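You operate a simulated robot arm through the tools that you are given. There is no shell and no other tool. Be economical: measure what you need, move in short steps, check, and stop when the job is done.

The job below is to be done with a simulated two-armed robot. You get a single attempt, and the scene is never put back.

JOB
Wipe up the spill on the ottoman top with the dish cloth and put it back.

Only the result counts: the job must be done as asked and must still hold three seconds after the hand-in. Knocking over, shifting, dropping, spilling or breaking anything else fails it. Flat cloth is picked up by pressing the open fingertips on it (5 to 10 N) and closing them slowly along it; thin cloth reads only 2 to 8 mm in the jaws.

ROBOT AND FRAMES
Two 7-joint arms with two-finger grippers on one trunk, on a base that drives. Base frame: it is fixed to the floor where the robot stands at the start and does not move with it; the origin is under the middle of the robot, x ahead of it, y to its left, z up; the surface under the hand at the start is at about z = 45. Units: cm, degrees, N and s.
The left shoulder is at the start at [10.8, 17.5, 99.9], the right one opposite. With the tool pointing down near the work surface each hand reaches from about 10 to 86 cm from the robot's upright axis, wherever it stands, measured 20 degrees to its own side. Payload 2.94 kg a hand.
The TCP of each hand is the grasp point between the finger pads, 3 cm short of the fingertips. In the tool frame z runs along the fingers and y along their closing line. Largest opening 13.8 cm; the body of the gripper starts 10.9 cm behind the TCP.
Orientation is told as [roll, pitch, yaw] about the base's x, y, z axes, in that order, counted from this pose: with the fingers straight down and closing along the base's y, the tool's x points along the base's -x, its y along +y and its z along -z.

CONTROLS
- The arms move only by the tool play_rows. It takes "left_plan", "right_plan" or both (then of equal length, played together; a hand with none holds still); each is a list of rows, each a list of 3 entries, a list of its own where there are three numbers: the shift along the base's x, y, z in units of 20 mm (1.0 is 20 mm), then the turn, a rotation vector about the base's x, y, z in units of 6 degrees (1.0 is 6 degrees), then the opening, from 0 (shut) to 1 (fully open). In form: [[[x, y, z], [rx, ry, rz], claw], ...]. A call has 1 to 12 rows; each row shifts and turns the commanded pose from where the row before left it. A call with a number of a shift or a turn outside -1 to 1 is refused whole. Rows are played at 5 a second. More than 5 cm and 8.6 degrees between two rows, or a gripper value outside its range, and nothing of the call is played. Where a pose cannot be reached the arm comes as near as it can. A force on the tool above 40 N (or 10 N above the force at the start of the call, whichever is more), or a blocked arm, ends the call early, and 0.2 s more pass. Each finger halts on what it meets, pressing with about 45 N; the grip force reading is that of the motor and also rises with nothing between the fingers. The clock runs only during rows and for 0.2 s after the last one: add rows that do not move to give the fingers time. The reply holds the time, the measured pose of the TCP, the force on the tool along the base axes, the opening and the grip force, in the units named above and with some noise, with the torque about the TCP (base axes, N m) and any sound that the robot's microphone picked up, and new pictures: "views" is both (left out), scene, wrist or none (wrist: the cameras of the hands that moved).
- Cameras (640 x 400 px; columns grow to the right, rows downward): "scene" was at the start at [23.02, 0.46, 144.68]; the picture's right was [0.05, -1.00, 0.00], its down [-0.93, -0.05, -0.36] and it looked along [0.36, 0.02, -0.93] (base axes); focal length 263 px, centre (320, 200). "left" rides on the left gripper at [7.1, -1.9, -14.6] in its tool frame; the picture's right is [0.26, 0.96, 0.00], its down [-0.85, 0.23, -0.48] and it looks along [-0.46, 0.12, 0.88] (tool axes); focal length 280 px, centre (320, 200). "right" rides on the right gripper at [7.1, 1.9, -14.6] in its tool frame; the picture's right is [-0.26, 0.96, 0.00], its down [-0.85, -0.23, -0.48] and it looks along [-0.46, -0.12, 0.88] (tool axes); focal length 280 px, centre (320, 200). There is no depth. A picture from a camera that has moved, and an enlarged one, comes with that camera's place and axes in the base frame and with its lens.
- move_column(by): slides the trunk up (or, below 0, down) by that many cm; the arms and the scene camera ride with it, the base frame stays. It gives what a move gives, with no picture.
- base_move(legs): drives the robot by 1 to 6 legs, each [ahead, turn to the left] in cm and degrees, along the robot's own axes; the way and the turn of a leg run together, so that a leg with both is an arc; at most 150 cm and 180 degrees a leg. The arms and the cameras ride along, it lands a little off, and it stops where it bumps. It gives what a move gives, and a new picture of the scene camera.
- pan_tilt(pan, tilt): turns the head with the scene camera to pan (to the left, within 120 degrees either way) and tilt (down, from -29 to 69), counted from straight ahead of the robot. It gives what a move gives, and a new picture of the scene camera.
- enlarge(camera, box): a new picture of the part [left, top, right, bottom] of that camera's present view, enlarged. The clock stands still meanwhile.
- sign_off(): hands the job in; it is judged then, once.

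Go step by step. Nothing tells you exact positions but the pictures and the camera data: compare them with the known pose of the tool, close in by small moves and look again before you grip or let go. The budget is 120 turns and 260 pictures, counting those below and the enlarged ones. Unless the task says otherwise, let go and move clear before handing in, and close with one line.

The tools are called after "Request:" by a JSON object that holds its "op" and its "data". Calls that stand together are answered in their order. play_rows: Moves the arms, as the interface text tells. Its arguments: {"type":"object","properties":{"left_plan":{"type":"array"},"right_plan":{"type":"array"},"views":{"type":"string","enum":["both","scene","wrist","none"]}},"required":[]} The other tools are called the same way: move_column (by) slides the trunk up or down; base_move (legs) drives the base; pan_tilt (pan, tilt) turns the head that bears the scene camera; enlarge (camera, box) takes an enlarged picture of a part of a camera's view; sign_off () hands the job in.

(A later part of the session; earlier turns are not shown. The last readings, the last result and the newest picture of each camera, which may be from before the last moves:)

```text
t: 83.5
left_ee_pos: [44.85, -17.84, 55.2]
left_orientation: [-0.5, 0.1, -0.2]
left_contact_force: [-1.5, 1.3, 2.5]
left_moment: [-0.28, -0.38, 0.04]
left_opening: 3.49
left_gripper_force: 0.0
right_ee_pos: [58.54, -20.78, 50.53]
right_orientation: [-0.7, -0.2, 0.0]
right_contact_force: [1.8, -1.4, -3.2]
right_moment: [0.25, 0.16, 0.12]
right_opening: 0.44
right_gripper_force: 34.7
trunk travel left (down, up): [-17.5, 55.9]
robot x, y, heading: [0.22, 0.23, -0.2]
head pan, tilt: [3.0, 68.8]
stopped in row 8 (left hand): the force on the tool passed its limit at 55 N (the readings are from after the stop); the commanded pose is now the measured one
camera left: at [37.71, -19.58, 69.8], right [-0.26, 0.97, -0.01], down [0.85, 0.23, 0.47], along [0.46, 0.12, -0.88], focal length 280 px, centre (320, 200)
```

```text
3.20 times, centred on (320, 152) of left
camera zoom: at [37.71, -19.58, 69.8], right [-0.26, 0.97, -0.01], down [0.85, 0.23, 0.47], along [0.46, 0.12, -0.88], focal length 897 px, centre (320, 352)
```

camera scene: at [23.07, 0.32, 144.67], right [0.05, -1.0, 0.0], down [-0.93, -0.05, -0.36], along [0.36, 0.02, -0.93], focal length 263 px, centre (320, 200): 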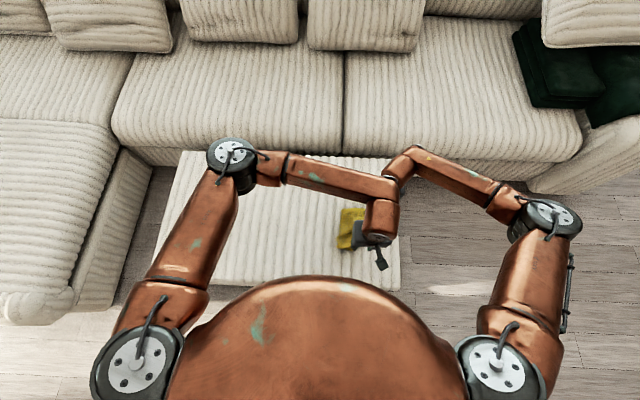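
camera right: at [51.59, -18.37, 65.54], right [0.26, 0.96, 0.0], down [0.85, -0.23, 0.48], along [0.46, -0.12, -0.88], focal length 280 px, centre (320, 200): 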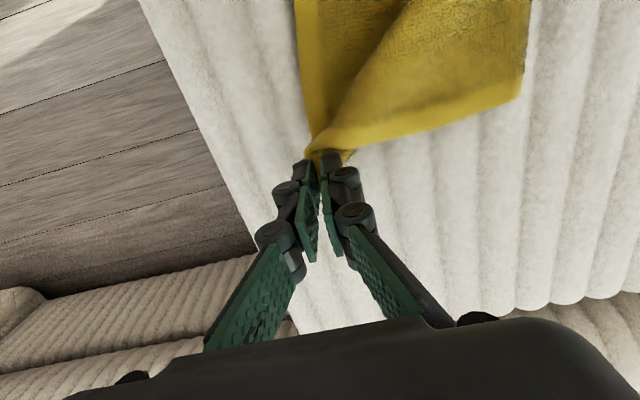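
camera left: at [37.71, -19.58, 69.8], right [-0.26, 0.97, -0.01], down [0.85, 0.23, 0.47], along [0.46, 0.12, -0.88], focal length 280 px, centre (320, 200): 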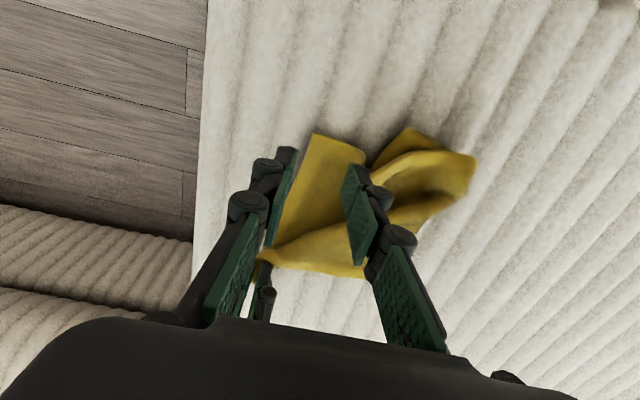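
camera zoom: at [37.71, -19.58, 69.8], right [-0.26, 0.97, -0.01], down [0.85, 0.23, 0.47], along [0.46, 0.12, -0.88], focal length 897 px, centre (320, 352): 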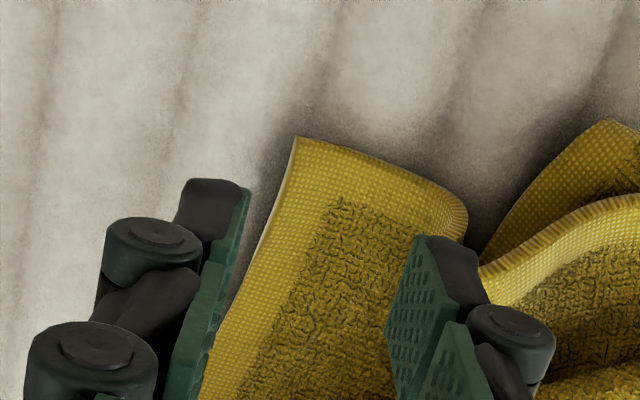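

The arms touched each other because the left forearm crosses over the right wrist, so I'll swap roles. The left backs away, the right lays c2 down and releases it, and then the right takes c1 and the left takes c2, which keeps the forearms from crossing.

Request:
{"op": "play_rows", "data": {"left_plan": [[[0, 0, 1], [0, 0, 0], 0.25], [[0, 0.3, 1], [0, 0, 0], 0.25], [[0, 0.5, 1], [0, 0, 0], 0.25], [[0, 1, 1], [0, 0, 0], 0.25], [[0, 1, 0.5], [0, 0, 0], 0.25], [[0, 1, 0], [0, 0, 0], 0.25], [[0, 1, 0], [0, 0, 0], 0.25], [[0, 1, 0], [0, 0, 0], 0.25], [[0, 1, 0], [0, 0, 0], 0.25], [[0, 1, 0], [0, 0, 0], 0.25], [[0, 1, 0], [0, 0, 0], 0.25], [[0, 1, 0], [0, 0, 0], 0.25]], "views": "none"}}

Request:
{"op": "play_rows", "data": {"right_plan": [[[0, 0, -0.6], [0, 0, 0], 0], [[0, 0, -0.3], [0, 0, 0], 0], [[0, 0, 0], [0, 0, 0], 0.1], [[0, 0, 0], [0, 0, 0], 0.2], [[0, 0, 0], [0, 0, 0], 0.3], [[0, 0, 1], [0, 0, 0], 0.3], [[0, 0, 1], [0, 0, 0], 0.3], [[0, 0, 1], [0, 0, 0], 0.3], [[-1, 0, 1], [0, 0, 0], 0.3], [[-1, 0, 1], [0, 0, 0], 0.25], [[-1, 0, 1], [0, 0, 0], 0.25], [[-1, 0, 0], [0, 0, 0], 0.25]], "views": "both"}}

Request:
{"op": "enlarge", "data": {"camera": "scene", "box": [280, 180, 408, 260]}}

```text
t: 86.1
left_ee_pos: [44.7, 1.91, 64.24]
left_orientation: [-0.5, 0.0, -0.2]
left_contact_force: [0.1, 0.2, -0.7]
left_moment: [0.02, -0.04, 0.02]
left_opening: 3.45
left_gripper_force: 0.0
right_ee_pos: [58.53, -20.8, 50.6]
right_orientation: [-0.7, -0.1, 0.0]
right_contact_force: [-0.3, 0.6, -0.6]
right_moment: [0.01, 0.0, 0.02]
right_opening: 0.42
right_gripper_force: 32.4
trunk travel left (down, up): [-17.5, 55.9]
robot x, y, heading: [0.35, -0.06, 0.3]
head pan, tilt: [3.0, 68.8]
```

```text
t: 88.7
left_ee_pos: [44.76, 1.79, 64.15]
left_orientation: [-0.4, 0.1, -0.1]
left_contact_force: [0.6, 0.6, 0.1]
left_moment: [0.01, 0.02, 0.02]
left_opening: 3.44
left_gripper_force: 0.0
right_ee_pos: [50.58, -20.82, 60.85]
right_orientation: [-0.7, 0.0, 0.1]
right_contact_force: [-0.1, -0.4, -0.4]
right_moment: [-0.02, 0.0, -0.01]
right_opening: 3.45
right_gripper_force: 0.1
trunk travel left (down, up): [-17.5, 55.9]
robot x, y, heading: [-0.31, -0.1, 0.2]
head pan, tilt: [3.0, 68.8]
camera scene: at [23.03, 0.39, 144.67], right [0.05, -1.0, 0.0], down [-0.93, -0.05, -0.36], along [0.36, 0.02, -0.93], focal length 263 px, centre (320, 200)
camera right: at [43.44, -18.75, 75.13], right [0.26, 0.96, -0.01], down [0.85, -0.23, 0.48], along [0.46, -0.14, -0.88], focal length 280 px, centre (320, 200)
```

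scene: 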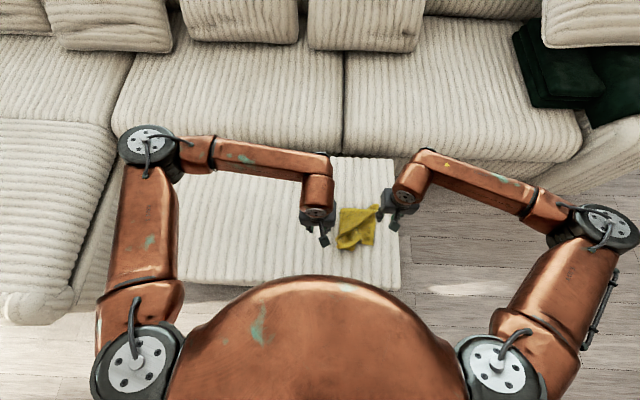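
right: 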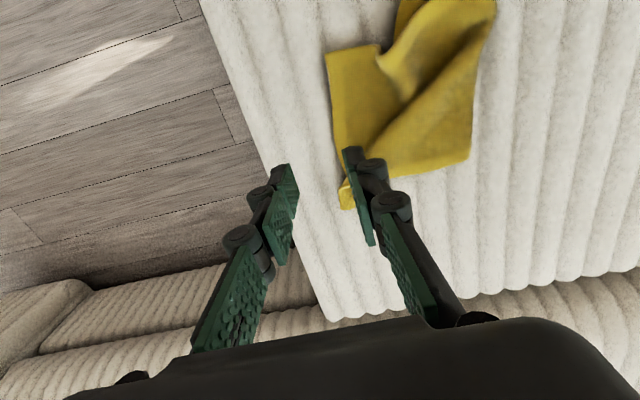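

```text
5.00 times, centred on (344, 220) of scene
camera zoom: at [23.03, 0.39, 144.67], right [0.05, -1.0, 0.0], down [-0.93, -0.05, -0.36], along [0.36, 0.02, -0.93], focal length 1317 px, centre (200, 100)
```

zoom: 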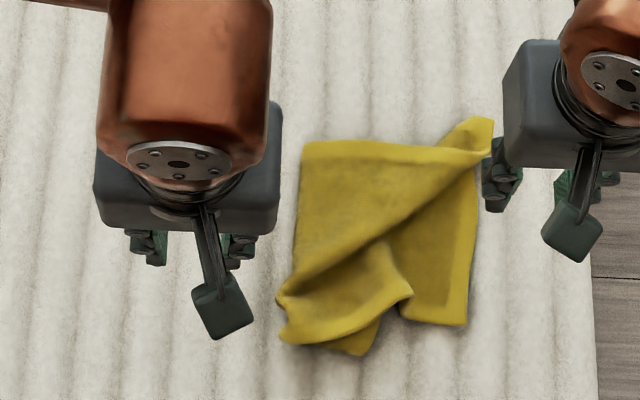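

The cloth stayed put. c1 is at about (44.2, -18.6) and c2 at about (60.5, -20.9). The right hand goes to c1 now.

Request:
{"op": "play_rows", "data": {"right_plan": [[[-1, 0.6, 0], [0, 0, 0], 0.25], [[-1, 0.6, 0], [0, 0, 0], 0.25], [[-0.8, 0.5, 0], [0, 0, 0], 0.25], [[0, 0, -1], [0, 0, 0], 0.25], [[0, 0, -1], [0, 0, 0], 0.25], [[0, 0, -1], [0, 0, 0], 0.25], [[0, 0, -1], [0, 0, 0], 0.25], [[0, 0, -1], [0, 0, 0], 0.25], [[0, 0, -0.6], [0, 0, 0], 0.25], [[0, 0, -0.3], [0, 0, 0], 0.25], [[0, 0, 0], [0, 0, 0], 0.25]], "views": "wrist"}}

Request:
{"op": "enlarge", "data": {"camera": "right", "box": [220, 90, 420, 215]}}

```text
t: 91.1
left_ee_pos: [44.75, 1.79, 64.24]
left_orientation: [-0.5, 0.1, -0.1]
left_contact_force: [-0.3, 0.5, 0.5]
left_moment: [0.0, 0.0, 0.0]
left_opening: 3.45
left_gripper_force: 0.0
right_ee_pos: [44.98, -17.52, 49.05]
right_orientation: [-0.7, -0.1, 0.0]
right_contact_force: [0.1, -0.1, 0.0]
right_moment: [0.05, -0.02, -0.02]
right_opening: 3.46
right_gripper_force: 0.1
trunk travel left (down, up): [-17.5, 55.9]
robot x, y, heading: [-0.01, 0.16, -0.2]
head pan, tilt: [3.0, 68.8]
camera right: at [37.91, -15.34, 63.34], right [0.26, 0.96, -0.01], down [0.85, -0.23, 0.48], along [0.46, -0.14, -0.88], focal length 280 px, centre (320, 200)
```

right: 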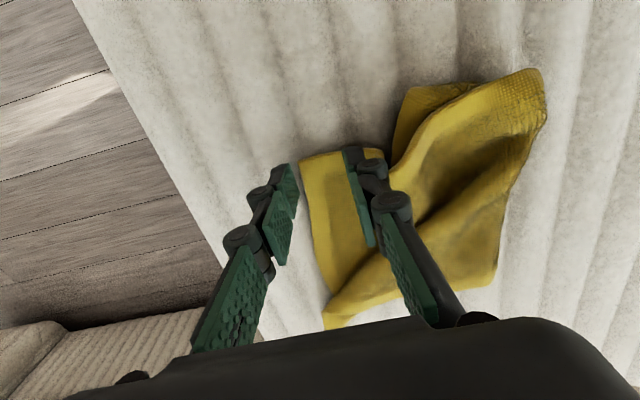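

```text
3.20 times, centred on (320, 152) of right
camera zoom: at [37.91, -15.34, 63.34], right [0.26, 0.96, -0.01], down [0.85, -0.23, 0.48], along [0.46, -0.14, -0.88], focal length 897 px, centre (320, 352)
```

zoom: 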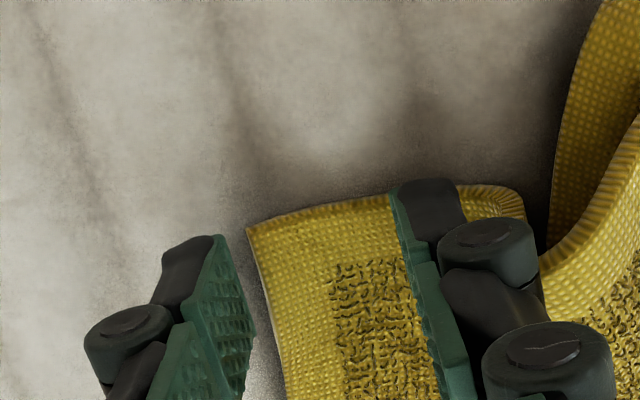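

Alignment on c1 is good: one tip on the tab, the other just outside. I'll press and close.

Request:
{"op": "play_rows", "data": {"right_plan": [[[0, 0, -0.2], [0, 0, 0], 0.25], [[0, 0, -0.2], [0, 0, 0], 0.25], [[0, 0, -0.05], [0, 0, 0], 0.25], [[0, 0, 0], [0, 0, 0], 0.2], [[0, 0, 0], [0, 0, 0], 0.15], [[0, 0, 0], [0, 0, 0], 0.1], [[0, 0, 0], [0, 0, 0], 0.05], [[0, 0, 0], [0, 0, 0], 0], [[0, 0, 0], [0, 0, 0], 0], [[0, 0, 0], [0, 0, 0], 0]], "views": "wrist"}}

```text
t: 93.3
left_ee_pos: [44.78, 1.86, 64.1]
left_orientation: [-0.6, 0.1, -0.2]
left_contact_force: [0.3, 0.3, 0.0]
left_moment: [-0.01, 0.02, -0.01]
left_opening: 3.45
left_gripper_force: 0.0
right_ee_pos: [44.97, -17.39, 48.14]
right_orientation: [-0.6, 0.0, -0.1]
right_contact_force: [0.1, -0.7, 2.4]
right_moment: [-0.01, -0.09, 0.06]
right_opening: 0.4
right_gripper_force: 33.3
trunk travel left (down, up): [-17.5, 55.9]
robot x, y, heading: [0.26, -0.28, 0.2]
head pan, tilt: [3.0, 68.8]
camera right: at [37.87, -15.35, 62.44], right [0.26, 0.96, -0.01], down [0.85, -0.23, 0.48], along [0.46, -0.14, -0.88], focal length 280 px, centre (320, 200)
```

right: 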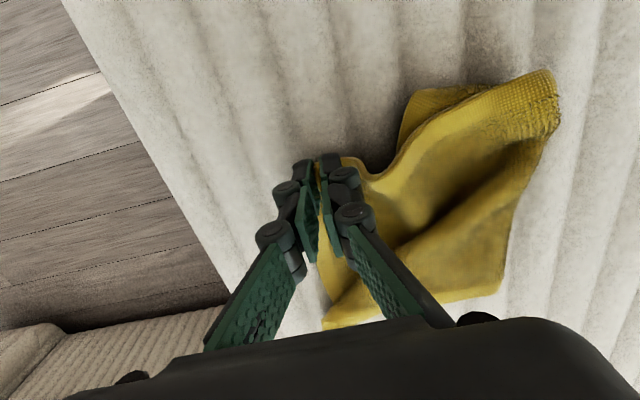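

c1 is gripped. I'll pull it towards its home at about (40, -18.5) and see how the cloth spreads.

Request:
{"op": "play_rows", "data": {"right_plan": [[[0, 0, 0.7], [0, 0, 0], 0], [[-0.5, -0.1, 0], [0, 0, 0], 0], [[-0.5, -0.1, 0], [0, 0, 0], 0], [[-0.5, -0.1, 0], [0, 0, 0], 0], [[-0.5, -0.1, 0], [0, 0, 0], 0], [[-0.5, -0.1, 0], [0, 0, 0], 0], [[0, 0, 0], [0, 0, 0], 0]], "left_plan": [[[0.5, 0, 0.5], [0, 0, 0], 0.25], [[1, -0.3, 0.5], [0, 0, 0], 0.25], [[1, -0.3, 0], [0, 0, 0], 0.25], [[1, -0.3, 0], [0, 0, 0], 0.25], [[1, -0.3, 0], [0, 0, 0], 0.25], [[1, 0, 0], [0, 0, 0], 0.25], [[1, 0, 0], [0, 0, 0], 0.25]], "views": "both"}}

Request:
{"op": "enlarge", "data": {"camera": "scene", "box": [280, 180, 408, 260]}}

```text
t: 94.9
left_ee_pos: [57.79, -0.65, 66.17]
left_orientation: [-0.6, 0.1, -0.2]
left_contact_force: [0.2, 1.2, -0.4]
left_moment: [0.01, -0.03, -0.02]
left_opening: 3.45
left_gripper_force: 0.1
right_ee_pos: [40.07, -18.43, 49.51]
right_orientation: [-0.6, 0.1, -0.1]
right_contact_force: [0.3, -0.2, 0.8]
right_moment: [-0.05, -0.05, 0.04]
right_opening: 0.38
right_gripper_force: 31.8
trunk travel left (down, up): [-17.5, 55.9]
robot x, y, heading: [0.21, -0.22, 0.1]
head pan, tilt: [3.0, 68.8]
camera scene: at [23.05, 0.4, 144.67], right [0.05, -1.0, 0.0], down [-0.93, -0.05, -0.36], along [0.36, 0.02, -0.93], focal length 263 px, centre (320, 200)
camera right: at [32.9, -16.32, 63.84], right [0.26, 0.96, -0.01], down [0.85, -0.23, 0.48], along [0.46, -0.14, -0.88], focal length 280 px, centre (320, 200)
camera left: at [50.72, -2.36, 80.78], right [-0.26, 0.97, -0.01], down [0.85, 0.23, 0.47], along [0.46, 0.12, -0.88], focal length 280 px, centre (320, 200)
```

scene: 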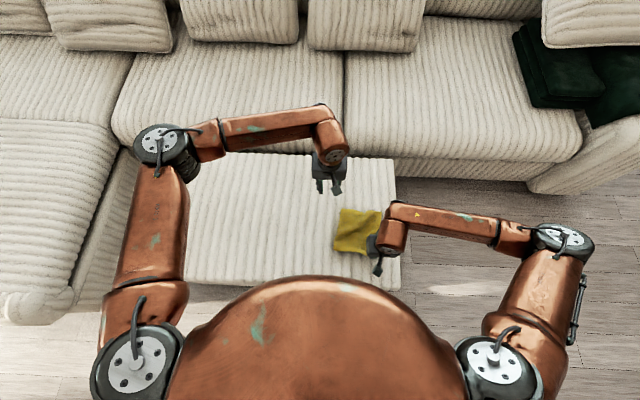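
right: 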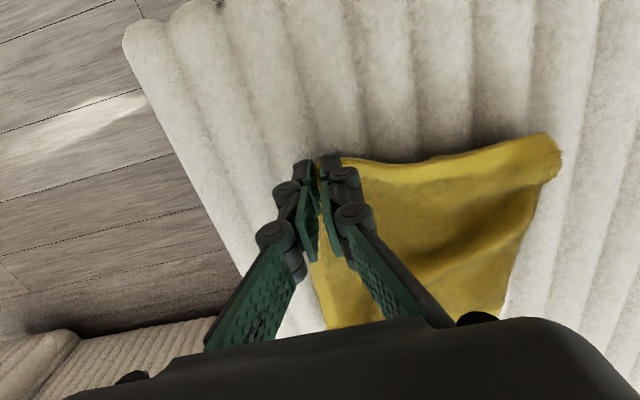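
left: 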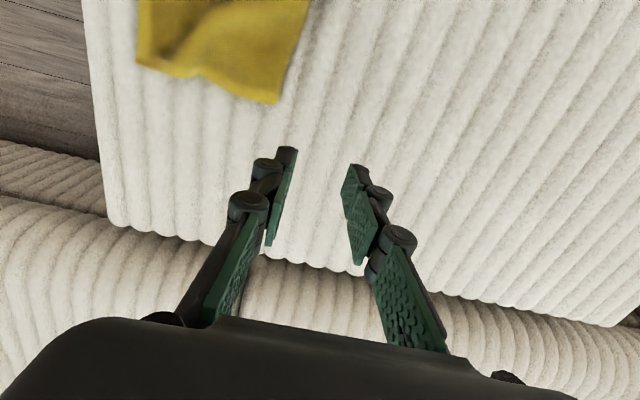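

```text
5.00 times, centred on (344, 220) of scene
camera zoom: at [23.05, 0.4, 144.67], right [0.05, -1.0, 0.0], down [-0.93, -0.05, -0.36], along [0.36, 0.02, -0.93], focal length 1317 px, centre (200, 100)
```

zoom: 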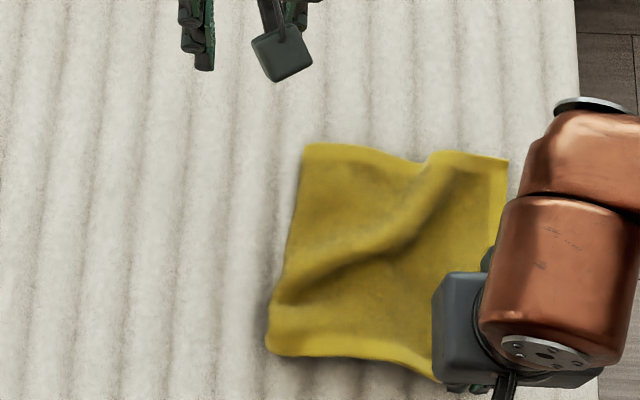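

Excellent: the -y hem is fully spread and only the +y part, about 10 cm, is folded under. The left hand now goes to c2 at about (57.3, -22) so both hands can lift and re-lay the cloth.

Request:
{"op": "play_rows", "data": {"left_plan": [[[0, -1, 0], [0, 0, 0], 0.25], [[0, -1, 0], [0, 0, 0], 0.25], [[0, -1, 0], [0, 0, 0], 0.25], [[0, -1, 0], [0, 0, 0], 0.25], [[0, -1, 0], [0, 0, 0], 0.25], [[0, -1, 0], [0, 0, 0], 0.25], [[0, -1, 0], [0, 0, 0], 0.25], [[0, -1, 0], [0, 0, 0], 0.25], [[0, -0.7, -1], [0, 0, 0], 0.25], [[-0.3, -0.6, -1], [0, 0, 0], 0.25], [[-0.3, -0.5, -1], [0, 0, 0], 0.25]], "views": "both"}}

Request:
{"op": "enlarge", "data": {"camera": "left", "box": [220, 90, 420, 215]}}

```text
t: 97.1
left_ee_pos: [57.84, -18.86, 62.84]
left_orientation: [-0.7, -0.2, 0.3]
left_contact_force: [0.1, -0.4, 0.4]
left_moment: [-0.04, 0.01, -0.01]
left_opening: 3.43
left_gripper_force: 0.1
right_ee_pos: [39.48, -18.8, 49.11]
right_orientation: [-1.0, 0.7, -0.2]
right_contact_force: [1.3, 0.1, 2.1]
right_moment: [0.11, 0.07, -0.03]
right_opening: 0.2
right_gripper_force: 28.2
trunk travel left (down, up): [-17.5, 55.9]
robot x, y, heading: [-0.03, -0.38, -0.0]
head pan, tilt: [3.0, 68.8]
stopped in row 11 (left hand): the force on the tool passed its limit at 51 N (the readings are from after the stop); the commanded pose is now the measured one
camera scene: at [23.05, 0.37, 144.68], right [0.05, -1.0, 0.0], down [-0.93, -0.05, -0.36], along [0.36, 0.02, -0.93], focal length 263 px, centre (320, 200)
camera left: at [50.71, -20.6, 77.46], right [-0.27, 0.96, -0.01], down [0.85, 0.24, 0.48], along [0.46, 0.12, -0.88], focal length 280 px, centre (320, 200)
```

scene: 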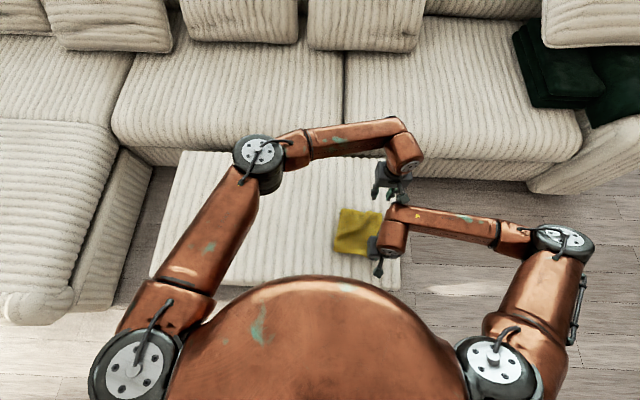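
left: 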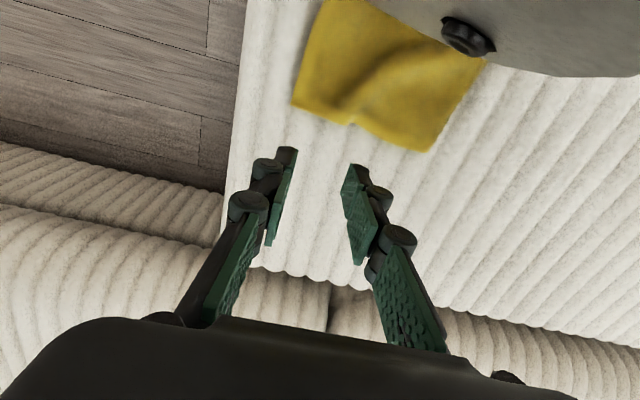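

```text
3.20 times, centred on (320, 152) of left
camera zoom: at [50.71, -20.6, 77.46], right [-0.27, 0.96, -0.01], down [0.85, 0.24, 0.48], along [0.46, 0.12, -0.88], focal length 897 px, centre (320, 352)
```

zoom: 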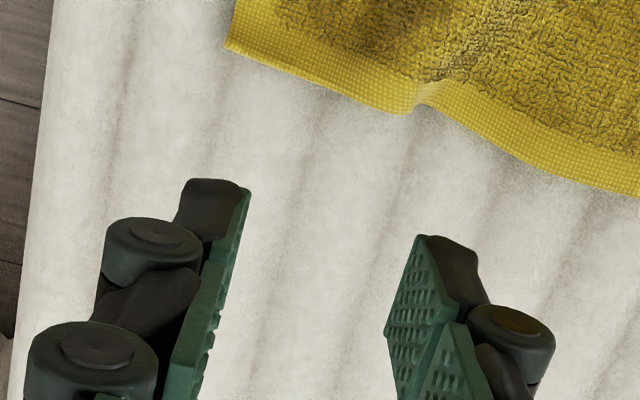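

The wrists touch again when both hands are at the -y hem. A simpler way is to open the cloth like a book: since about 10 cm is folded under at +y, I'll carry c1 and then c2 over to the +y side. The left hand gets clear first.

Request:
{"op": "play_rows", "data": {"left_plan": [[[0.5, 0.5, 0.5], [0, 0, 0], 0.25], [[0.5, 1, 0.5], [0, 0, 0], 0.25], [[0, 1, 0.5], [0, 0, 0], 0.25], [[0, 1, 0], [0, 0, 0], 0.25], [[0, 1, 0], [0, 0, 0], 0.25], [[0, 1, 0], [0, 0, 0], 0.25], [[0, 1, 0], [0, 0, 0], 0.25], [[0, 1, 0], [0, 0, 0], 0.25], [[0, 1, 0], [0, 0, 0], 0.25], [[0, 1, 0], [0, 0, 0], 0.25], [[0, 1, 0], [0, 0, 0], 0.25], [[0, 1, 0], [0, 0, 0], 0.25]], "views": "none"}}

Request:
{"op": "play_rows", "data": {"left_plan": [[[0, 1, 0], [0, 0, 0], 0.25], [[0, 1, 0], [0, 0, 0], 0.25], [[0, 1, 0], [0, 0, 0], 0.25], [[0, 1, 0], [0, 0, 0], 0.25], [[0, 1, 0], [0, 0, 0], 0.25], [[0, 1, 0], [0, 0, 0], 0.25], [[0, 1, 0], [0, 0, 0], 0.25], [[0, 1, 0], [0, 0, 0], 0.25], [[0, 1, 0], [0, 0, 0], 0.25], [[0, 0, 0], [0, 0, 0], 0.25]], "views": "scene"}}

Request:
{"op": "enlarge", "data": {"camera": "scene", "box": [280, 180, 408, 260]}}

```text
t: 99.7
left_ee_pos: [59.72, 4.32, 65.95]
left_orientation: [-0.8, -0.2, 0.3]
left_contact_force: [-0.1, -0.8, 0.6]
left_moment: [-0.03, 0.0, 0.02]
left_opening: 3.43
left_gripper_force: 0.0
right_ee_pos: [39.37, -18.64, 49.12]
right_orientation: [-1.0, 0.8, -0.1]
right_contact_force: [0.5, -0.3, 0.0]
right_moment: [-0.01, -0.03, -0.01]
right_opening: 0.52
right_gripper_force: 30.0
trunk travel left (down, up): [-17.5, 55.9]
robot x, y, heading: [0.2, 0.39, 0.1]
head pan, tilt: [3.0, 68.8]
```

```text
t: 101.9
left_ee_pos: [59.82, 22.19, 65.74]
left_orientation: [-0.7, -0.1, 0.3]
left_contact_force: [0.1, 0.0, 0.2]
left_moment: [-0.01, -0.02, 0.01]
left_opening: 3.44
left_gripper_force: 0.0
right_ee_pos: [39.45, -18.84, 49.05]
right_orientation: [-1.2, 0.7, -0.2]
right_contact_force: [-0.2, 0.1, -0.5]
right_moment: [0.04, 0.02, 0.0]
right_opening: 0.37
right_gripper_force: 31.7
trunk travel left (down, up): [-17.5, 55.9]
robot x, y, heading: [-0.25, 0.13, 0.0]
head pan, tilt: [3.0, 68.8]
camera scene: at [23.03, 0.43, 144.67], right [0.05, -1.0, 0.0], down [-0.93, -0.05, -0.36], along [0.36, 0.02, -0.93], focal length 263 px, centre (320, 200)
```

scene: 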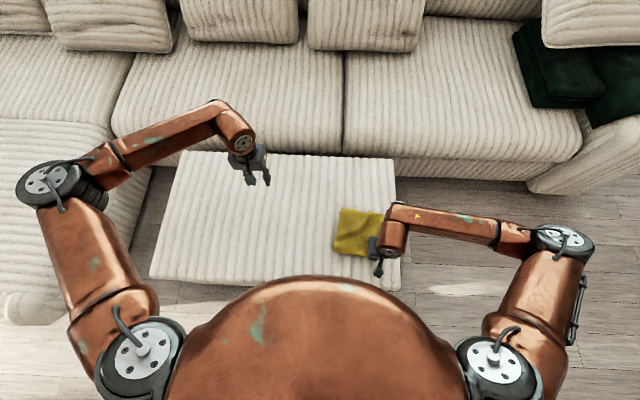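

```text
5.00 times, centred on (344, 220) of scene
camera zoom: at [23.03, 0.43, 144.67], right [0.05, -1.0, 0.0], down [-0.93, -0.05, -0.36], along [0.36, 0.02, -0.93], focal length 1317 px, centre (200, 100)
```

zoom: 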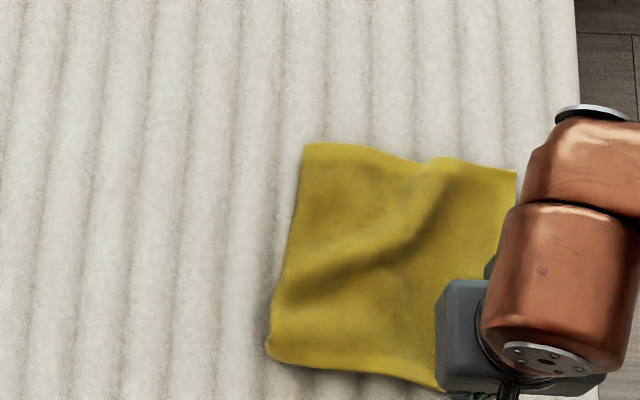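

The left hand is clear. Now I carry c1 in an arc from (39.5, -18.8) over to the +y side.

Request:
{"op": "play_rows", "data": {"right_plan": [[[0, 0.2, 1], [0, 0, 0], 0], [[0, 0.5, 1], [0, 0, 0], 0], [[0, 0.8, 1], [0, 0, 0], 0], [[0, 1, 0.8], [0, 0, 0], 0], [[0, 1, 0.6], [0, 0, 0], 0], [[0, 1, 0.4], [0, 0, 0], 0], [[0, 1, 0], [0, 0, 0], 0], [[0, 1, 0], [0, 0, 0], 0], [[0, 1, -0.3], [0, 0, 0], 0], [[0, 1, -0.5], [0, 0, 0], 0], [[0, 1, -0.7], [0, 0, 0], 0], [[0, 1, -0.9], [0, 0, 0], 0]], "views": "both"}}

Request:
{"op": "enlarge", "data": {"camera": "scene", "box": [260, 180, 404, 270]}}

```text
t: 104.5
left_ee_pos: [59.73, 22.3, 65.85]
left_orientation: [-0.7, -0.1, 0.3]
left_contact_force: [-0.4, -0.1, 0.0]
left_moment: [0.01, 0.03, 0.01]
left_opening: 3.44
left_gripper_force: 0.1
right_ee_pos: [39.28, 2.41, 53.82]
right_orientation: [-1.1, 0.7, -0.2]
right_contact_force: [-0.8, -0.9, 0.0]
right_moment: [0.05, -0.01, -0.05]
right_opening: 0.32
right_gripper_force: 31.2
trunk travel left (down, up): [-17.5, 55.9]
robot x, y, heading: [-0.23, -0.19, 0.1]
head pan, tilt: [3.0, 68.8]
camera scene: at [23.07, 0.54, 144.67], right [0.05, -1.0, 0.0], down [-0.93, -0.05, -0.36], along [0.36, 0.02, -0.93], focal length 263 px, centre (320, 200)
camera right: at [32.53, 4.6, 68.22], right [0.27, 0.96, -0.02], down [0.85, -0.22, 0.47], along [0.45, -0.14, -0.88], focal length 280 px, centre (320, 200)
```

scene: 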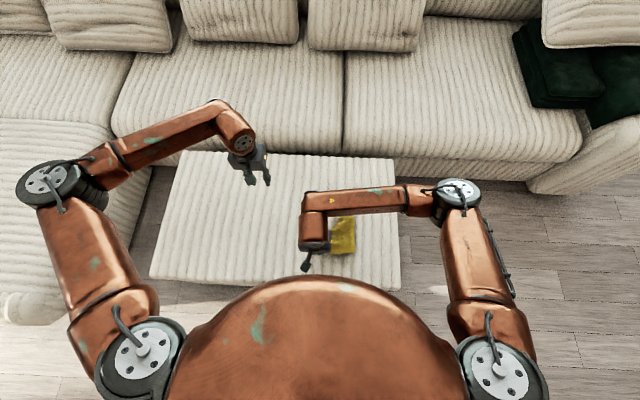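
right: 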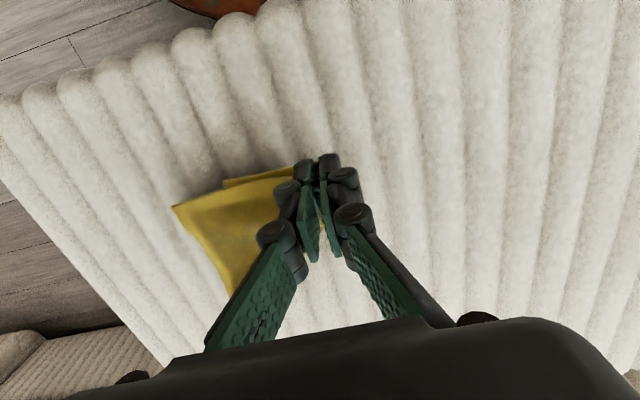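

```text
4.44 times, centred on (332, 225) of scene
camera zoom: at [23.07, 0.54, 144.67], right [0.05, -1.0, 0.0], down [-0.93, -0.05, -0.36], along [0.36, 0.02, -0.93], focal length 1170 px, centre (267, 89)
```

zoom: 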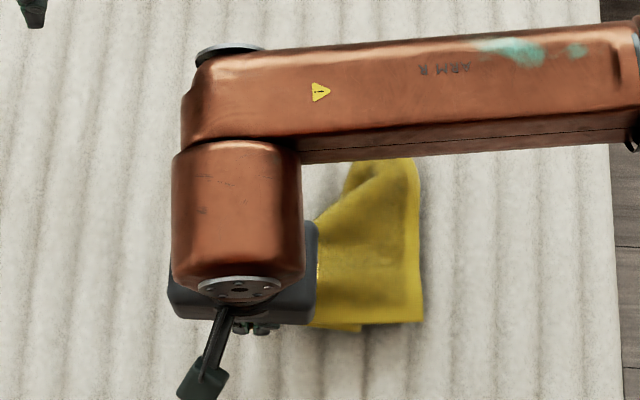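

It is unfolding well, and the formerly hidden hem now shows at y of about -12. I'll continue to y of about 10, lay c1 down and release.

Request:
{"op": "play_rows", "data": {"right_plan": [[[0, 1, -0.6], [0, 0, 0], 0], [[0, 1, -0.5], [0, 0, 0], 0], [[0, 1, -0.5], [0, 0, 0], 0], [[0, 0.5, -0.5], [0, 0, 0], 0], [[0, 0.3, -0.3], [0, 0, 0], 0], [[0, 0, 0], [0, 0, 0], 0.1], [[0, 0, 0], [0, 0, 0], 0.2], [[0, 0, 0], [0, 0, 0], 0.3], [[0, 0, 1], [0, 0, 0], 0.3], [[0, 0, 1], [0, 0, 0], 0.3], [[0, 0, 1], [0, 0, 0], 0.3], [[0, 0, 1], [0, 0, 0], 0.3]], "views": "none"}}

Request:
{"op": "play_rows", "data": {"right_plan": [[[0, 0, 1], [0, 0, 0], 0.3], [[0, -1, 1], [0, 0, 0], 0.3], [[0, -1, 1], [0, 0, 0], 0.3], [[0, -1, 0], [0, 0, 0], 0.3], [[0, -1, 0], [0, 0, 0], 0.3], [[0, -1, 0], [0, 0, 0], 0.3], [[0, -1, 0], [0, 0, 0], 0.3], [[0, -1, 0], [0, 0, 0], 0.3], [[0, -1, 0], [0, 0, 0], 0.3], [[0, -1, 0], [0, 0, 0], 0.3], [[0, -1, 0], [0, 0, 0], 0.3], [[0, -1, 0], [0, 0, 0], 0.3]], "views": "none"}}

Request:
{"op": "play_rows", "data": {"right_plan": [[[0, -1, 0], [0, 0, 0], 0.3], [[0, -1, 0], [0, 0, 0], 0.3], [[0, -1, 0], [0, 0, 0], 0.3], [[0, -1, 0], [0, 0, 0], 0.3], [[0, -1, 0], [0, 0, 0], 0.3], [[0, -1, 0], [0, 0, 0], 0.3], [[0, -1, 0], [0, 0, 0], 0.3], [[0, 0, 0], [0, 0, 0], 0.3]], "views": "both"}}

Request:
{"op": "enlarge", "data": {"camera": "scene", "box": [260, 180, 404, 270]}}

```text
t: 107.1
left_ee_pos: [59.81, 22.32, 65.89]
left_orientation: [-0.7, -0.3, 0.3]
left_contact_force: [0.1, 0.3, -0.4]
left_moment: [-0.03, 0.0, 0.02]
left_opening: 3.43
left_gripper_force: 0.0
right_ee_pos: [39.49, 9.86, 57.2]
right_orientation: [-1.1, 0.7, -0.1]
right_contact_force: [0.1, 0.1, 0.6]
right_moment: [0.0, -0.01, 0.02]
right_opening: 4.15
right_gripper_force: 0.0
trunk travel left (down, up): [-17.5, 55.9]
robot x, y, heading: [0.34, 0.09, 0.2]
head pan, tilt: [3.0, 68.8]
```

```text
t: 109.7
left_ee_pos: [59.74, 22.17, 65.83]
left_orientation: [-0.7, -0.2, 0.3]
left_contact_force: [0.7, 0.7, 0.6]
left_moment: [0.04, -0.03, 0.0]
left_opening: 3.43
left_gripper_force: 0.0
right_ee_pos: [39.42, -12.27, 63.08]
right_orientation: [-1.0, 0.6, -0.2]
right_contact_force: [0.1, -0.4, 0.1]
right_moment: [0.0, 0.0, 0.0]
right_opening: 4.14
right_gripper_force: 0.0
trunk travel left (down, up): [-17.5, 55.9]
robot x, y, heading: [0.19, -0.38, -0.1]
head pan, tilt: [3.0, 68.8]
```

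```text
t: 111.5
left_ee_pos: [59.81, 22.19, 65.77]
left_orientation: [-0.7, -0.2, 0.3]
left_contact_force: [0.5, -1.1, 0.7]
left_moment: [0.0, 0.01, -0.01]
left_opening: 3.45
left_gripper_force: 0.1
right_ee_pos: [39.39, -26.13, 63.17]
right_orientation: [-1.1, 0.6, -0.2]
right_contact_force: [-0.1, -0.6, 0.1]
right_moment: [0.03, 0.0, -0.03]
right_opening: 4.13
right_gripper_force: 0.0
trunk travel left (down, up): [-17.5, 55.9]
robot x, y, heading: [-0.04, 0.08, -0.0]
head pan, tilt: [3.0, 68.8]
camera scene: at [23.03, 0.44, 144.67], right [0.05, -1.0, 0.0], down [-0.93, -0.05, -0.36], along [0.36, 0.02, -0.93], focal length 263 px, centre (320, 200)
camera right: at [32.48, -23.97, 77.51], right [0.26, 0.96, -0.02], down [0.85, -0.22, 0.47], along [0.45, -0.14, -0.88], focal length 280 px, centre (320, 200)
```

scene: 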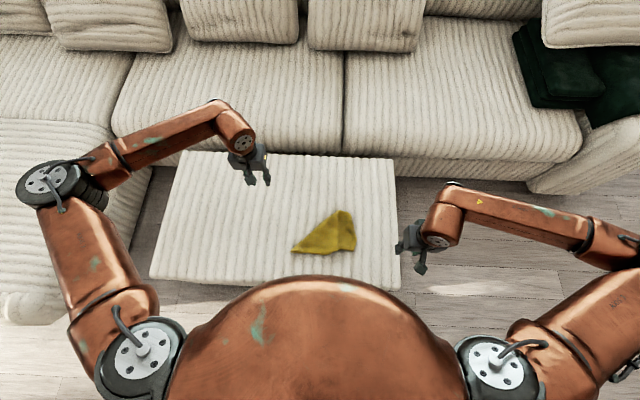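
right: 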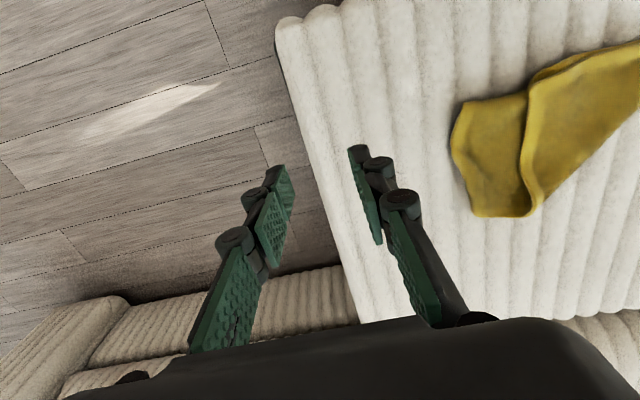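

```text
4.44 times, centred on (332, 225) of scene
camera zoom: at [23.03, 0.44, 144.67], right [0.05, -1.0, 0.0], down [-0.93, -0.05, -0.36], along [0.36, 0.02, -0.93], focal length 1170 px, centre (267, 89)
```

zoom: 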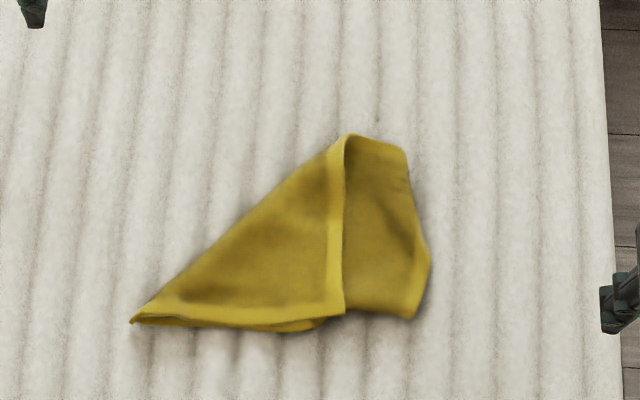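

Now c1 is laid at about (40, 13) and c2 has folded over on top at about (41.5, -5). Carrying c2 over to about (58.7, 11) should open the cloth fully. The left hand will pinch the top layer at c2 with light pressure.

Request:
{"op": "play_rows", "data": {"left_plan": [[[-0.7, -1, 0], [0, 0, 0], 0.25], [[-0.7, -1, 0], [0, 0, 0], 0.25], [[-0.7, -1, 0], [0, 0, 0], 0.25], [[-0.7, -1, 0], [0, 0, 0], 0.25], [[-0.7, -1, 0], [0, 0, 0], 0.25], [[-0.7, -1, 0], [0, 0, 0], 0.25], [[-0.7, -1, 0], [0, 0, 0], 0.25], [[-0.7, -1, 0], [0, 0, 0], 0.25], [[-0.7, -1, 0], [0, 0, 0], 0.25], [[-0.7, -1, 0], [0, 0, 0], 0.25], [[-0.7, -1, 0], [0, 0, 0], 0.25], [[-0.7, -1, -0.5], [0, 0, 0], 0.25]], "views": "none"}}

Request:
{"op": "play_rows", "data": {"left_plan": [[[0, -0.6, -1], [0, 0, 0], 0.25], [[0, 0, -1], [0, 0, 0], 0.25], [[0, 0, -1], [0, 0, 0], 0.25], [[0, 0, -1], [0, 0, 0], 0.25], [[0, 0, -1], [0, 0, 0], 0.25], [[0, 0, -1], [0, 0, 0], 0.25], [[0, 0, 0], [0, 0, 0], 0.25]], "views": "wrist"}}

Request:
{"op": "enlarge", "data": {"camera": "left", "box": [200, 70, 440, 220]}}

```text
t: 114.1
left_ee_pos: [42.99, -1.75, 64.75]
left_orientation: [-0.7, -0.2, 0.3]
left_contact_force: [0.2, -0.6, 0.5]
left_moment: [-0.01, -0.01, 0.03]
left_opening: 3.46
left_gripper_force: 0.0
right_ee_pos: [39.39, -26.22, 63.14]
right_orientation: [-1.0, 0.7, -0.2]
right_contact_force: [0.5, -0.6, 0.0]
right_moment: [0.02, 0.02, 0.01]
right_opening: 4.14
right_gripper_force: 0.0
trunk travel left (down, up): [-17.5, 55.9]
robot x, y, heading: [0.12, 0.02, 0.0]
head pan, tilt: [3.0, 68.8]
```

```text
t: 115.7
left_ee_pos: [42.96, -2.96, 52.83]
left_orientation: [-0.7, -0.2, 0.3]
left_contact_force: [-0.1, -0.9, -0.8]
left_moment: [0.01, -0.01, -0.01]
left_opening: 3.46
left_gripper_force: 0.1
right_ee_pos: [39.34, -26.11, 63.13]
right_orientation: [-1.2, 0.6, -0.2]
right_contact_force: [0.4, -0.6, 0.0]
right_moment: [-0.02, -0.01, -0.02]
right_opening: 4.13
right_gripper_force: 0.1
trunk travel left (down, up): [-17.5, 55.9]
robot x, y, heading: [0.48, 0.08, 0.3]
head pan, tilt: [3.0, 68.8]
camera left: at [35.89, -4.8, 67.48], right [-0.27, 0.96, -0.01], down [0.85, 0.24, 0.48], along [0.46, 0.12, -0.88], focal length 280 px, centre (320, 200)
```

left: 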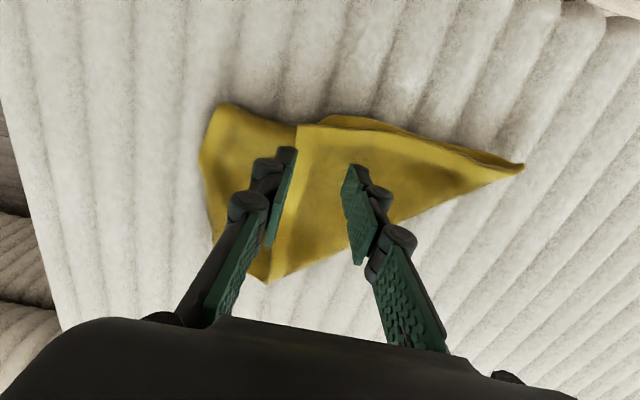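

```text
2.67 times, centred on (320, 145) of left
camera zoom: at [35.89, -4.8, 67.48], right [-0.27, 0.96, -0.01], down [0.85, 0.24, 0.48], along [0.46, 0.12, -0.88], focal length 748 px, centre (320, 347)
```

zoom: 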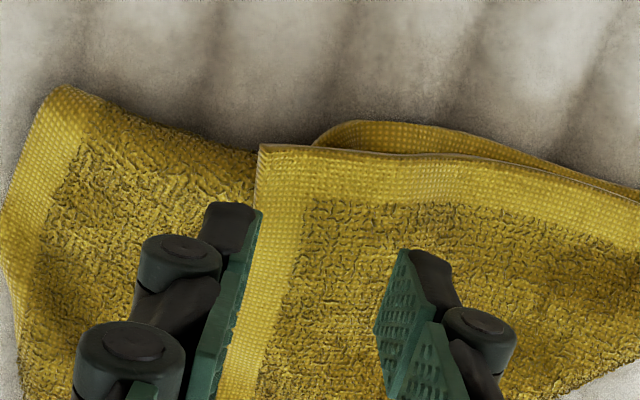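

The c2 corner is at (41.3, -5.3). I'll shift slightly so both tips land on the top layer, press lightly and close.

Request:
{"op": "play_rows", "data": {"left_plan": [[[0, 0.4, -1], [0, 0, 0], 0.25], [[0, 0, -0.5], [0, 0, 0], 0.25], [[0, 0, -0.2], [0, 0, 0], 0.25], [[0, 0, 0], [0, 0, 0], 0.25]], "views": "wrist"}}

```text
t: 116.7
left_ee_pos: [42.99, -2.17, 49.49]
left_orientation: [-0.7, -0.1, 0.3]
left_contact_force: [-0.1, 0.6, 0.2]
left_moment: [-0.02, 0.03, 0.01]
left_opening: 3.43
left_gripper_force: 0.1
right_ee_pos: [39.39, -26.23, 63.13]
right_orientation: [-1.1, 0.8, -0.2]
right_contact_force: [0.1, 0.1, 0.9]
right_moment: [0.0, 0.0, -0.05]
right_opening: 4.12
right_gripper_force: 0.1
trunk travel left (down, up): [-17.5, 55.9]
robot x, y, heading: [0.13, -0.08, 0.1]
head pan, tilt: [3.0, 68.8]
camera left: at [35.89, -3.98, 64.04], right [-0.27, 0.96, -0.01], down [0.85, 0.24, 0.48], along [0.46, 0.12, -0.88], focal length 280 px, centre (320, 200)
```

left: 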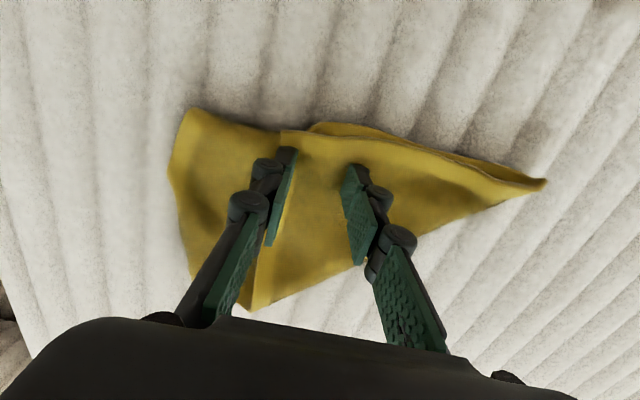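

Request:
{"op": "play_rows", "data": {"left_plan": [[[0, 0, -0.2], [0, 0, 0], 0.25], [[0, 0, -0.15], [0, 0, 0], 0.25], [[0, 0, 0], [0, 0, 0], 0.25]], "views": "none"}}

```text
t: 117.5
left_ee_pos: [43.0, -2.32, 48.91]
left_orientation: [-0.7, -0.3, 0.2]
left_contact_force: [-2.2, 0.8, 5.4]
left_moment: [-0.05, 0.09, -0.04]
left_opening: 3.39
left_gripper_force: 0.0
right_ee_pos: [39.43, -26.09, 63.18]
right_orientation: [-1.1, 0.7, -0.2]
right_contact_force: [-0.2, 0.1, -0.2]
right_moment: [-0.02, -0.02, 0.02]
right_opening: 4.15
right_gripper_force: 0.0
trunk travel left (down, up): [-17.5, 55.9]
robot x, y, heading: [-0.29, -0.14, -0.1]
head pan, tilt: [3.0, 68.8]
```

Contact is light at 5.4 N, so I close slowly.

Request:
{"op": "play_rows", "data": {"left_plan": [[[0, 0, 0], [0, 0, 0], 0.21], [[0, 0, 0], [0, 0, 0], 0.17], [[0, 0, 0], [0, 0, 0], 0.13], [[0, 0, 0.03], [0, 0, 0], 0.09], [[0, 0, 0.02], [0, 0, 0], 0.05], [[0, 0, 0], [0, 0, 0], 0], [[0, 0, 0], [0, 0, 0], 0], [[0, 0, 1], [0, 0, 0], 0], [[0, 0, 1], [0, 0, 0], 0]], "views": "wrist"}}

Request:
{"op": "enlarge", "data": {"camera": "left", "box": [160, 70, 480, 270]}}

```text
t: 119.5
left_ee_pos: [42.99, -2.26, 52.93]
left_orientation: [-0.6, -0.2, 0.2]
left_contact_force: [-0.1, -0.7, 0.1]
left_moment: [0.01, -0.01, 0.0]
left_opening: 0.76
left_gripper_force: 35.3
right_ee_pos: [39.4, -26.14, 63.07]
right_orientation: [-1.0, 0.7, -0.2]
right_contact_force: [0.3, 0.2, -0.5]
right_moment: [-0.01, -0.02, 0.0]
right_opening: 4.15
right_gripper_force: 0.1
trunk travel left (down, up): [-17.5, 55.9]
robot x, y, heading: [0.02, 0.06, -0.1]
head pan, tilt: [3.0, 68.8]
camera left: at [35.83, -4.06, 67.54], right [-0.27, 0.96, -0.01], down [0.85, 0.24, 0.48], along [0.46, 0.12, -0.88], focal length 280 px, centre (320, 200)
```

left: 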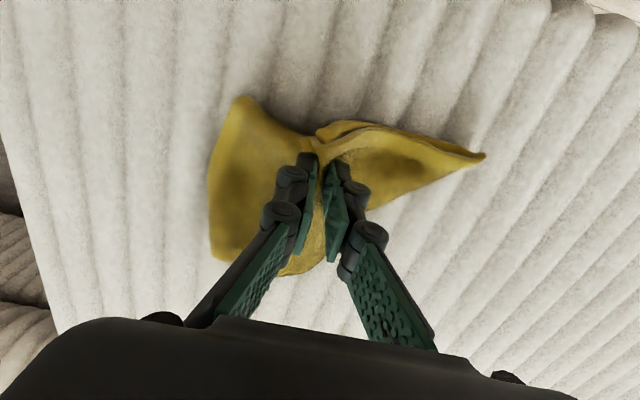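

```text
2.00 times, centred on (320, 170) of left
camera zoom: at [35.83, -4.06, 67.54], right [-0.27, 0.96, -0.01], down [0.85, 0.24, 0.48], along [0.46, 0.12, -0.88], focal length 561 px, centre (320, 260)
```

zoom: 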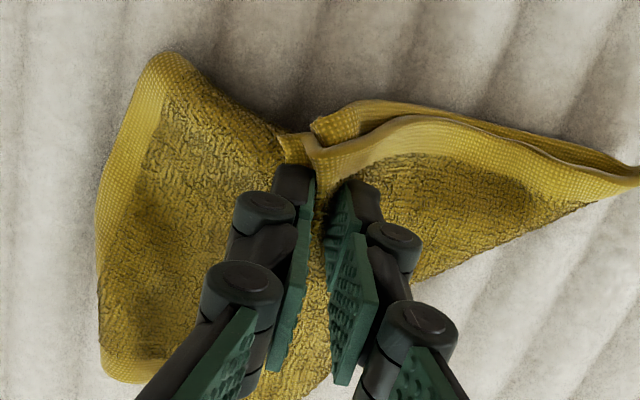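

The reading of 7.6 mm means both layers were caught. I'll set it down, open, and retry with much lighter pressure so that only the top layer bunches.

Request:
{"op": "play_rows", "data": {"left_plan": [[[0, 0, -1], [0, 0, 0], 0], [[0, 0, -0.8], [0, 0, 0], 0], [[0, 0, 0], [0, 0, 0], 0.08], [[0, 0, 0], [0, 0, 0], 0.14], [[0, 0, 0], [0, 0, 0], 0.2], [[0, 0, 0], [0, 0, 0], 0.26], [[0, 0, 1], [0, 0, 0], 0.26], [[0, 0, 1], [0, 0, 0], 0.26], [[0, 0, 1], [0, 0, 0], 0.26], [[-0.5, 0, 0], [0, 0, 0], 0.26], [[0, 0, 0], [0, 0, 0], 0.26]], "views": "wrist"}}

Request:
{"op": "enlarge", "data": {"camera": "left", "box": [160, 90, 480, 290]}}

```text
t: 121.9
left_ee_pos: [42.04, -2.23, 55.17]
left_orientation: [-0.6, -0.1, 0.3]
left_contact_force: [0.2, -0.6, 0.7]
left_moment: [0.04, -0.01, -0.02]
left_opening: 3.6
left_gripper_force: 0.1
right_ee_pos: [39.42, -26.09, 63.12]
right_orientation: [-1.1, 0.7, -0.3]
right_contact_force: [0.0, 0.1, -0.4]
right_moment: [0.0, -0.03, -0.01]
right_opening: 4.15
right_gripper_force: 0.1
trunk travel left (down, up): [-17.5, 55.9]
robot x, y, heading: [0.33, 0.07, -0.0]
head pan, tilt: [3.0, 68.8]
camera left: at [34.93, -3.99, 69.85], right [-0.27, 0.96, -0.01], down [0.85, 0.24, 0.48], along [0.46, 0.12, -0.88], focal length 280 px, centre (320, 200)
```

left: 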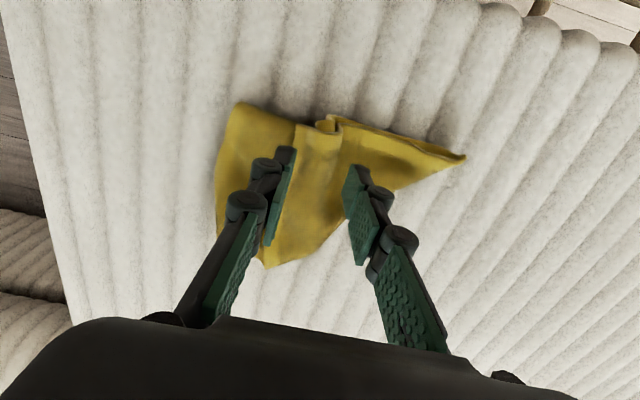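

```text
2.00 times, centred on (320, 190) of left
camera zoom: at [34.93, -3.99, 69.85], right [-0.27, 0.96, -0.01], down [0.85, 0.24, 0.48], along [0.46, 0.12, -0.88], focal length 561 px, centre (320, 220)
```

zoom: 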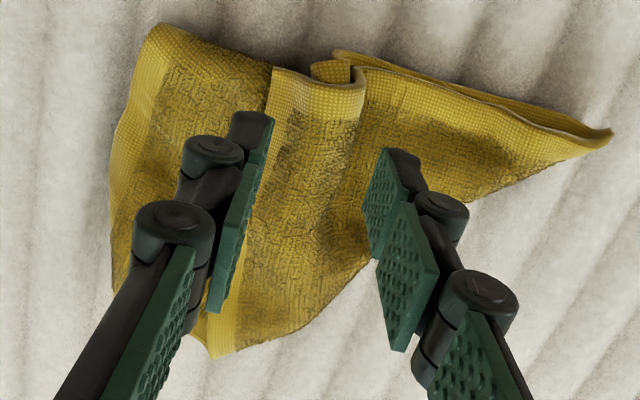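

A standing ridge remains. I'll pinch just the ridge crest, with the tips about 1.5 cm above the surface, to take only the top layer.

Request:
{"op": "play_rows", "data": {"left_plan": [[[0.3, 0.4, -1], [0, 0, 0], 0.26], [[0, 0, -1], [0, 0, 0], 0.26], [[0, 0, -0.7], [0, 0, 0], 0.26], [[0, 0, 0], [0, 0, 0], 0.2], [[0, 0, 0], [0, 0, 0], 0.13], [[0, 0, 0], [0, 0, 0], 0.06], [[0, 0, 0], [0, 0, 0], 0], [[0, 0, 0], [0, 0, 0], 0], [[0, 0, 0], [0, 0, 0], 0]], "views": "wrist"}}

Request:
{"op": "enlarge", "data": {"camera": "left", "box": [200, 70, 440, 220]}}

```text
t: 123.9
left_ee_pos: [42.57, -1.39, 49.82]
left_orientation: [-0.7, -0.1, 0.3]
left_contact_force: [0.0, 0.8, 0.4]
left_moment: [-0.06, 0.01, 0.01]
left_opening: 0.69
left_gripper_force: 35.1
right_ee_pos: [39.52, -26.18, 62.99]
right_orientation: [-1.0, 0.8, -0.3]
right_contact_force: [-0.3, -0.3, -0.7]
right_moment: [-0.04, 0.01, 0.02]
right_opening: 4.13
right_gripper_force: 0.0
trunk travel left (down, up): [-17.5, 55.9]
robot x, y, heading: [0.18, 0.38, 0.2]
head pan, tilt: [3.0, 68.8]
camera left: at [35.46, -3.18, 64.44], right [-0.27, 0.96, -0.01], down [0.85, 0.24, 0.48], along [0.46, 0.12, -0.88], focal length 280 px, centre (320, 200)
```

left: 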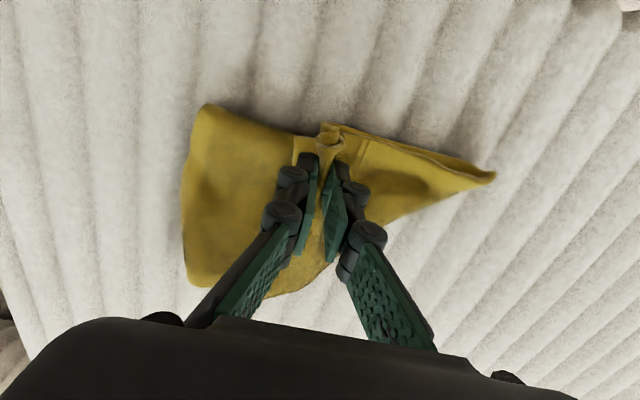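

```text
2.67 times, centred on (320, 145) of left
camera zoom: at [35.46, -3.18, 64.44], right [-0.27, 0.96, -0.01], down [0.85, 0.24, 0.48], along [0.46, 0.12, -0.88], focal length 748 px, centre (320, 347)
```

zoom: 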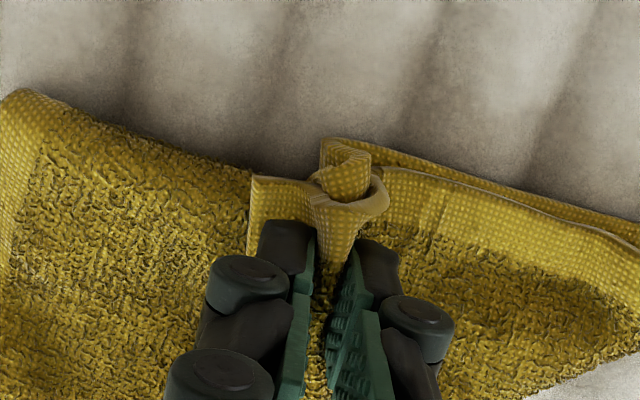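

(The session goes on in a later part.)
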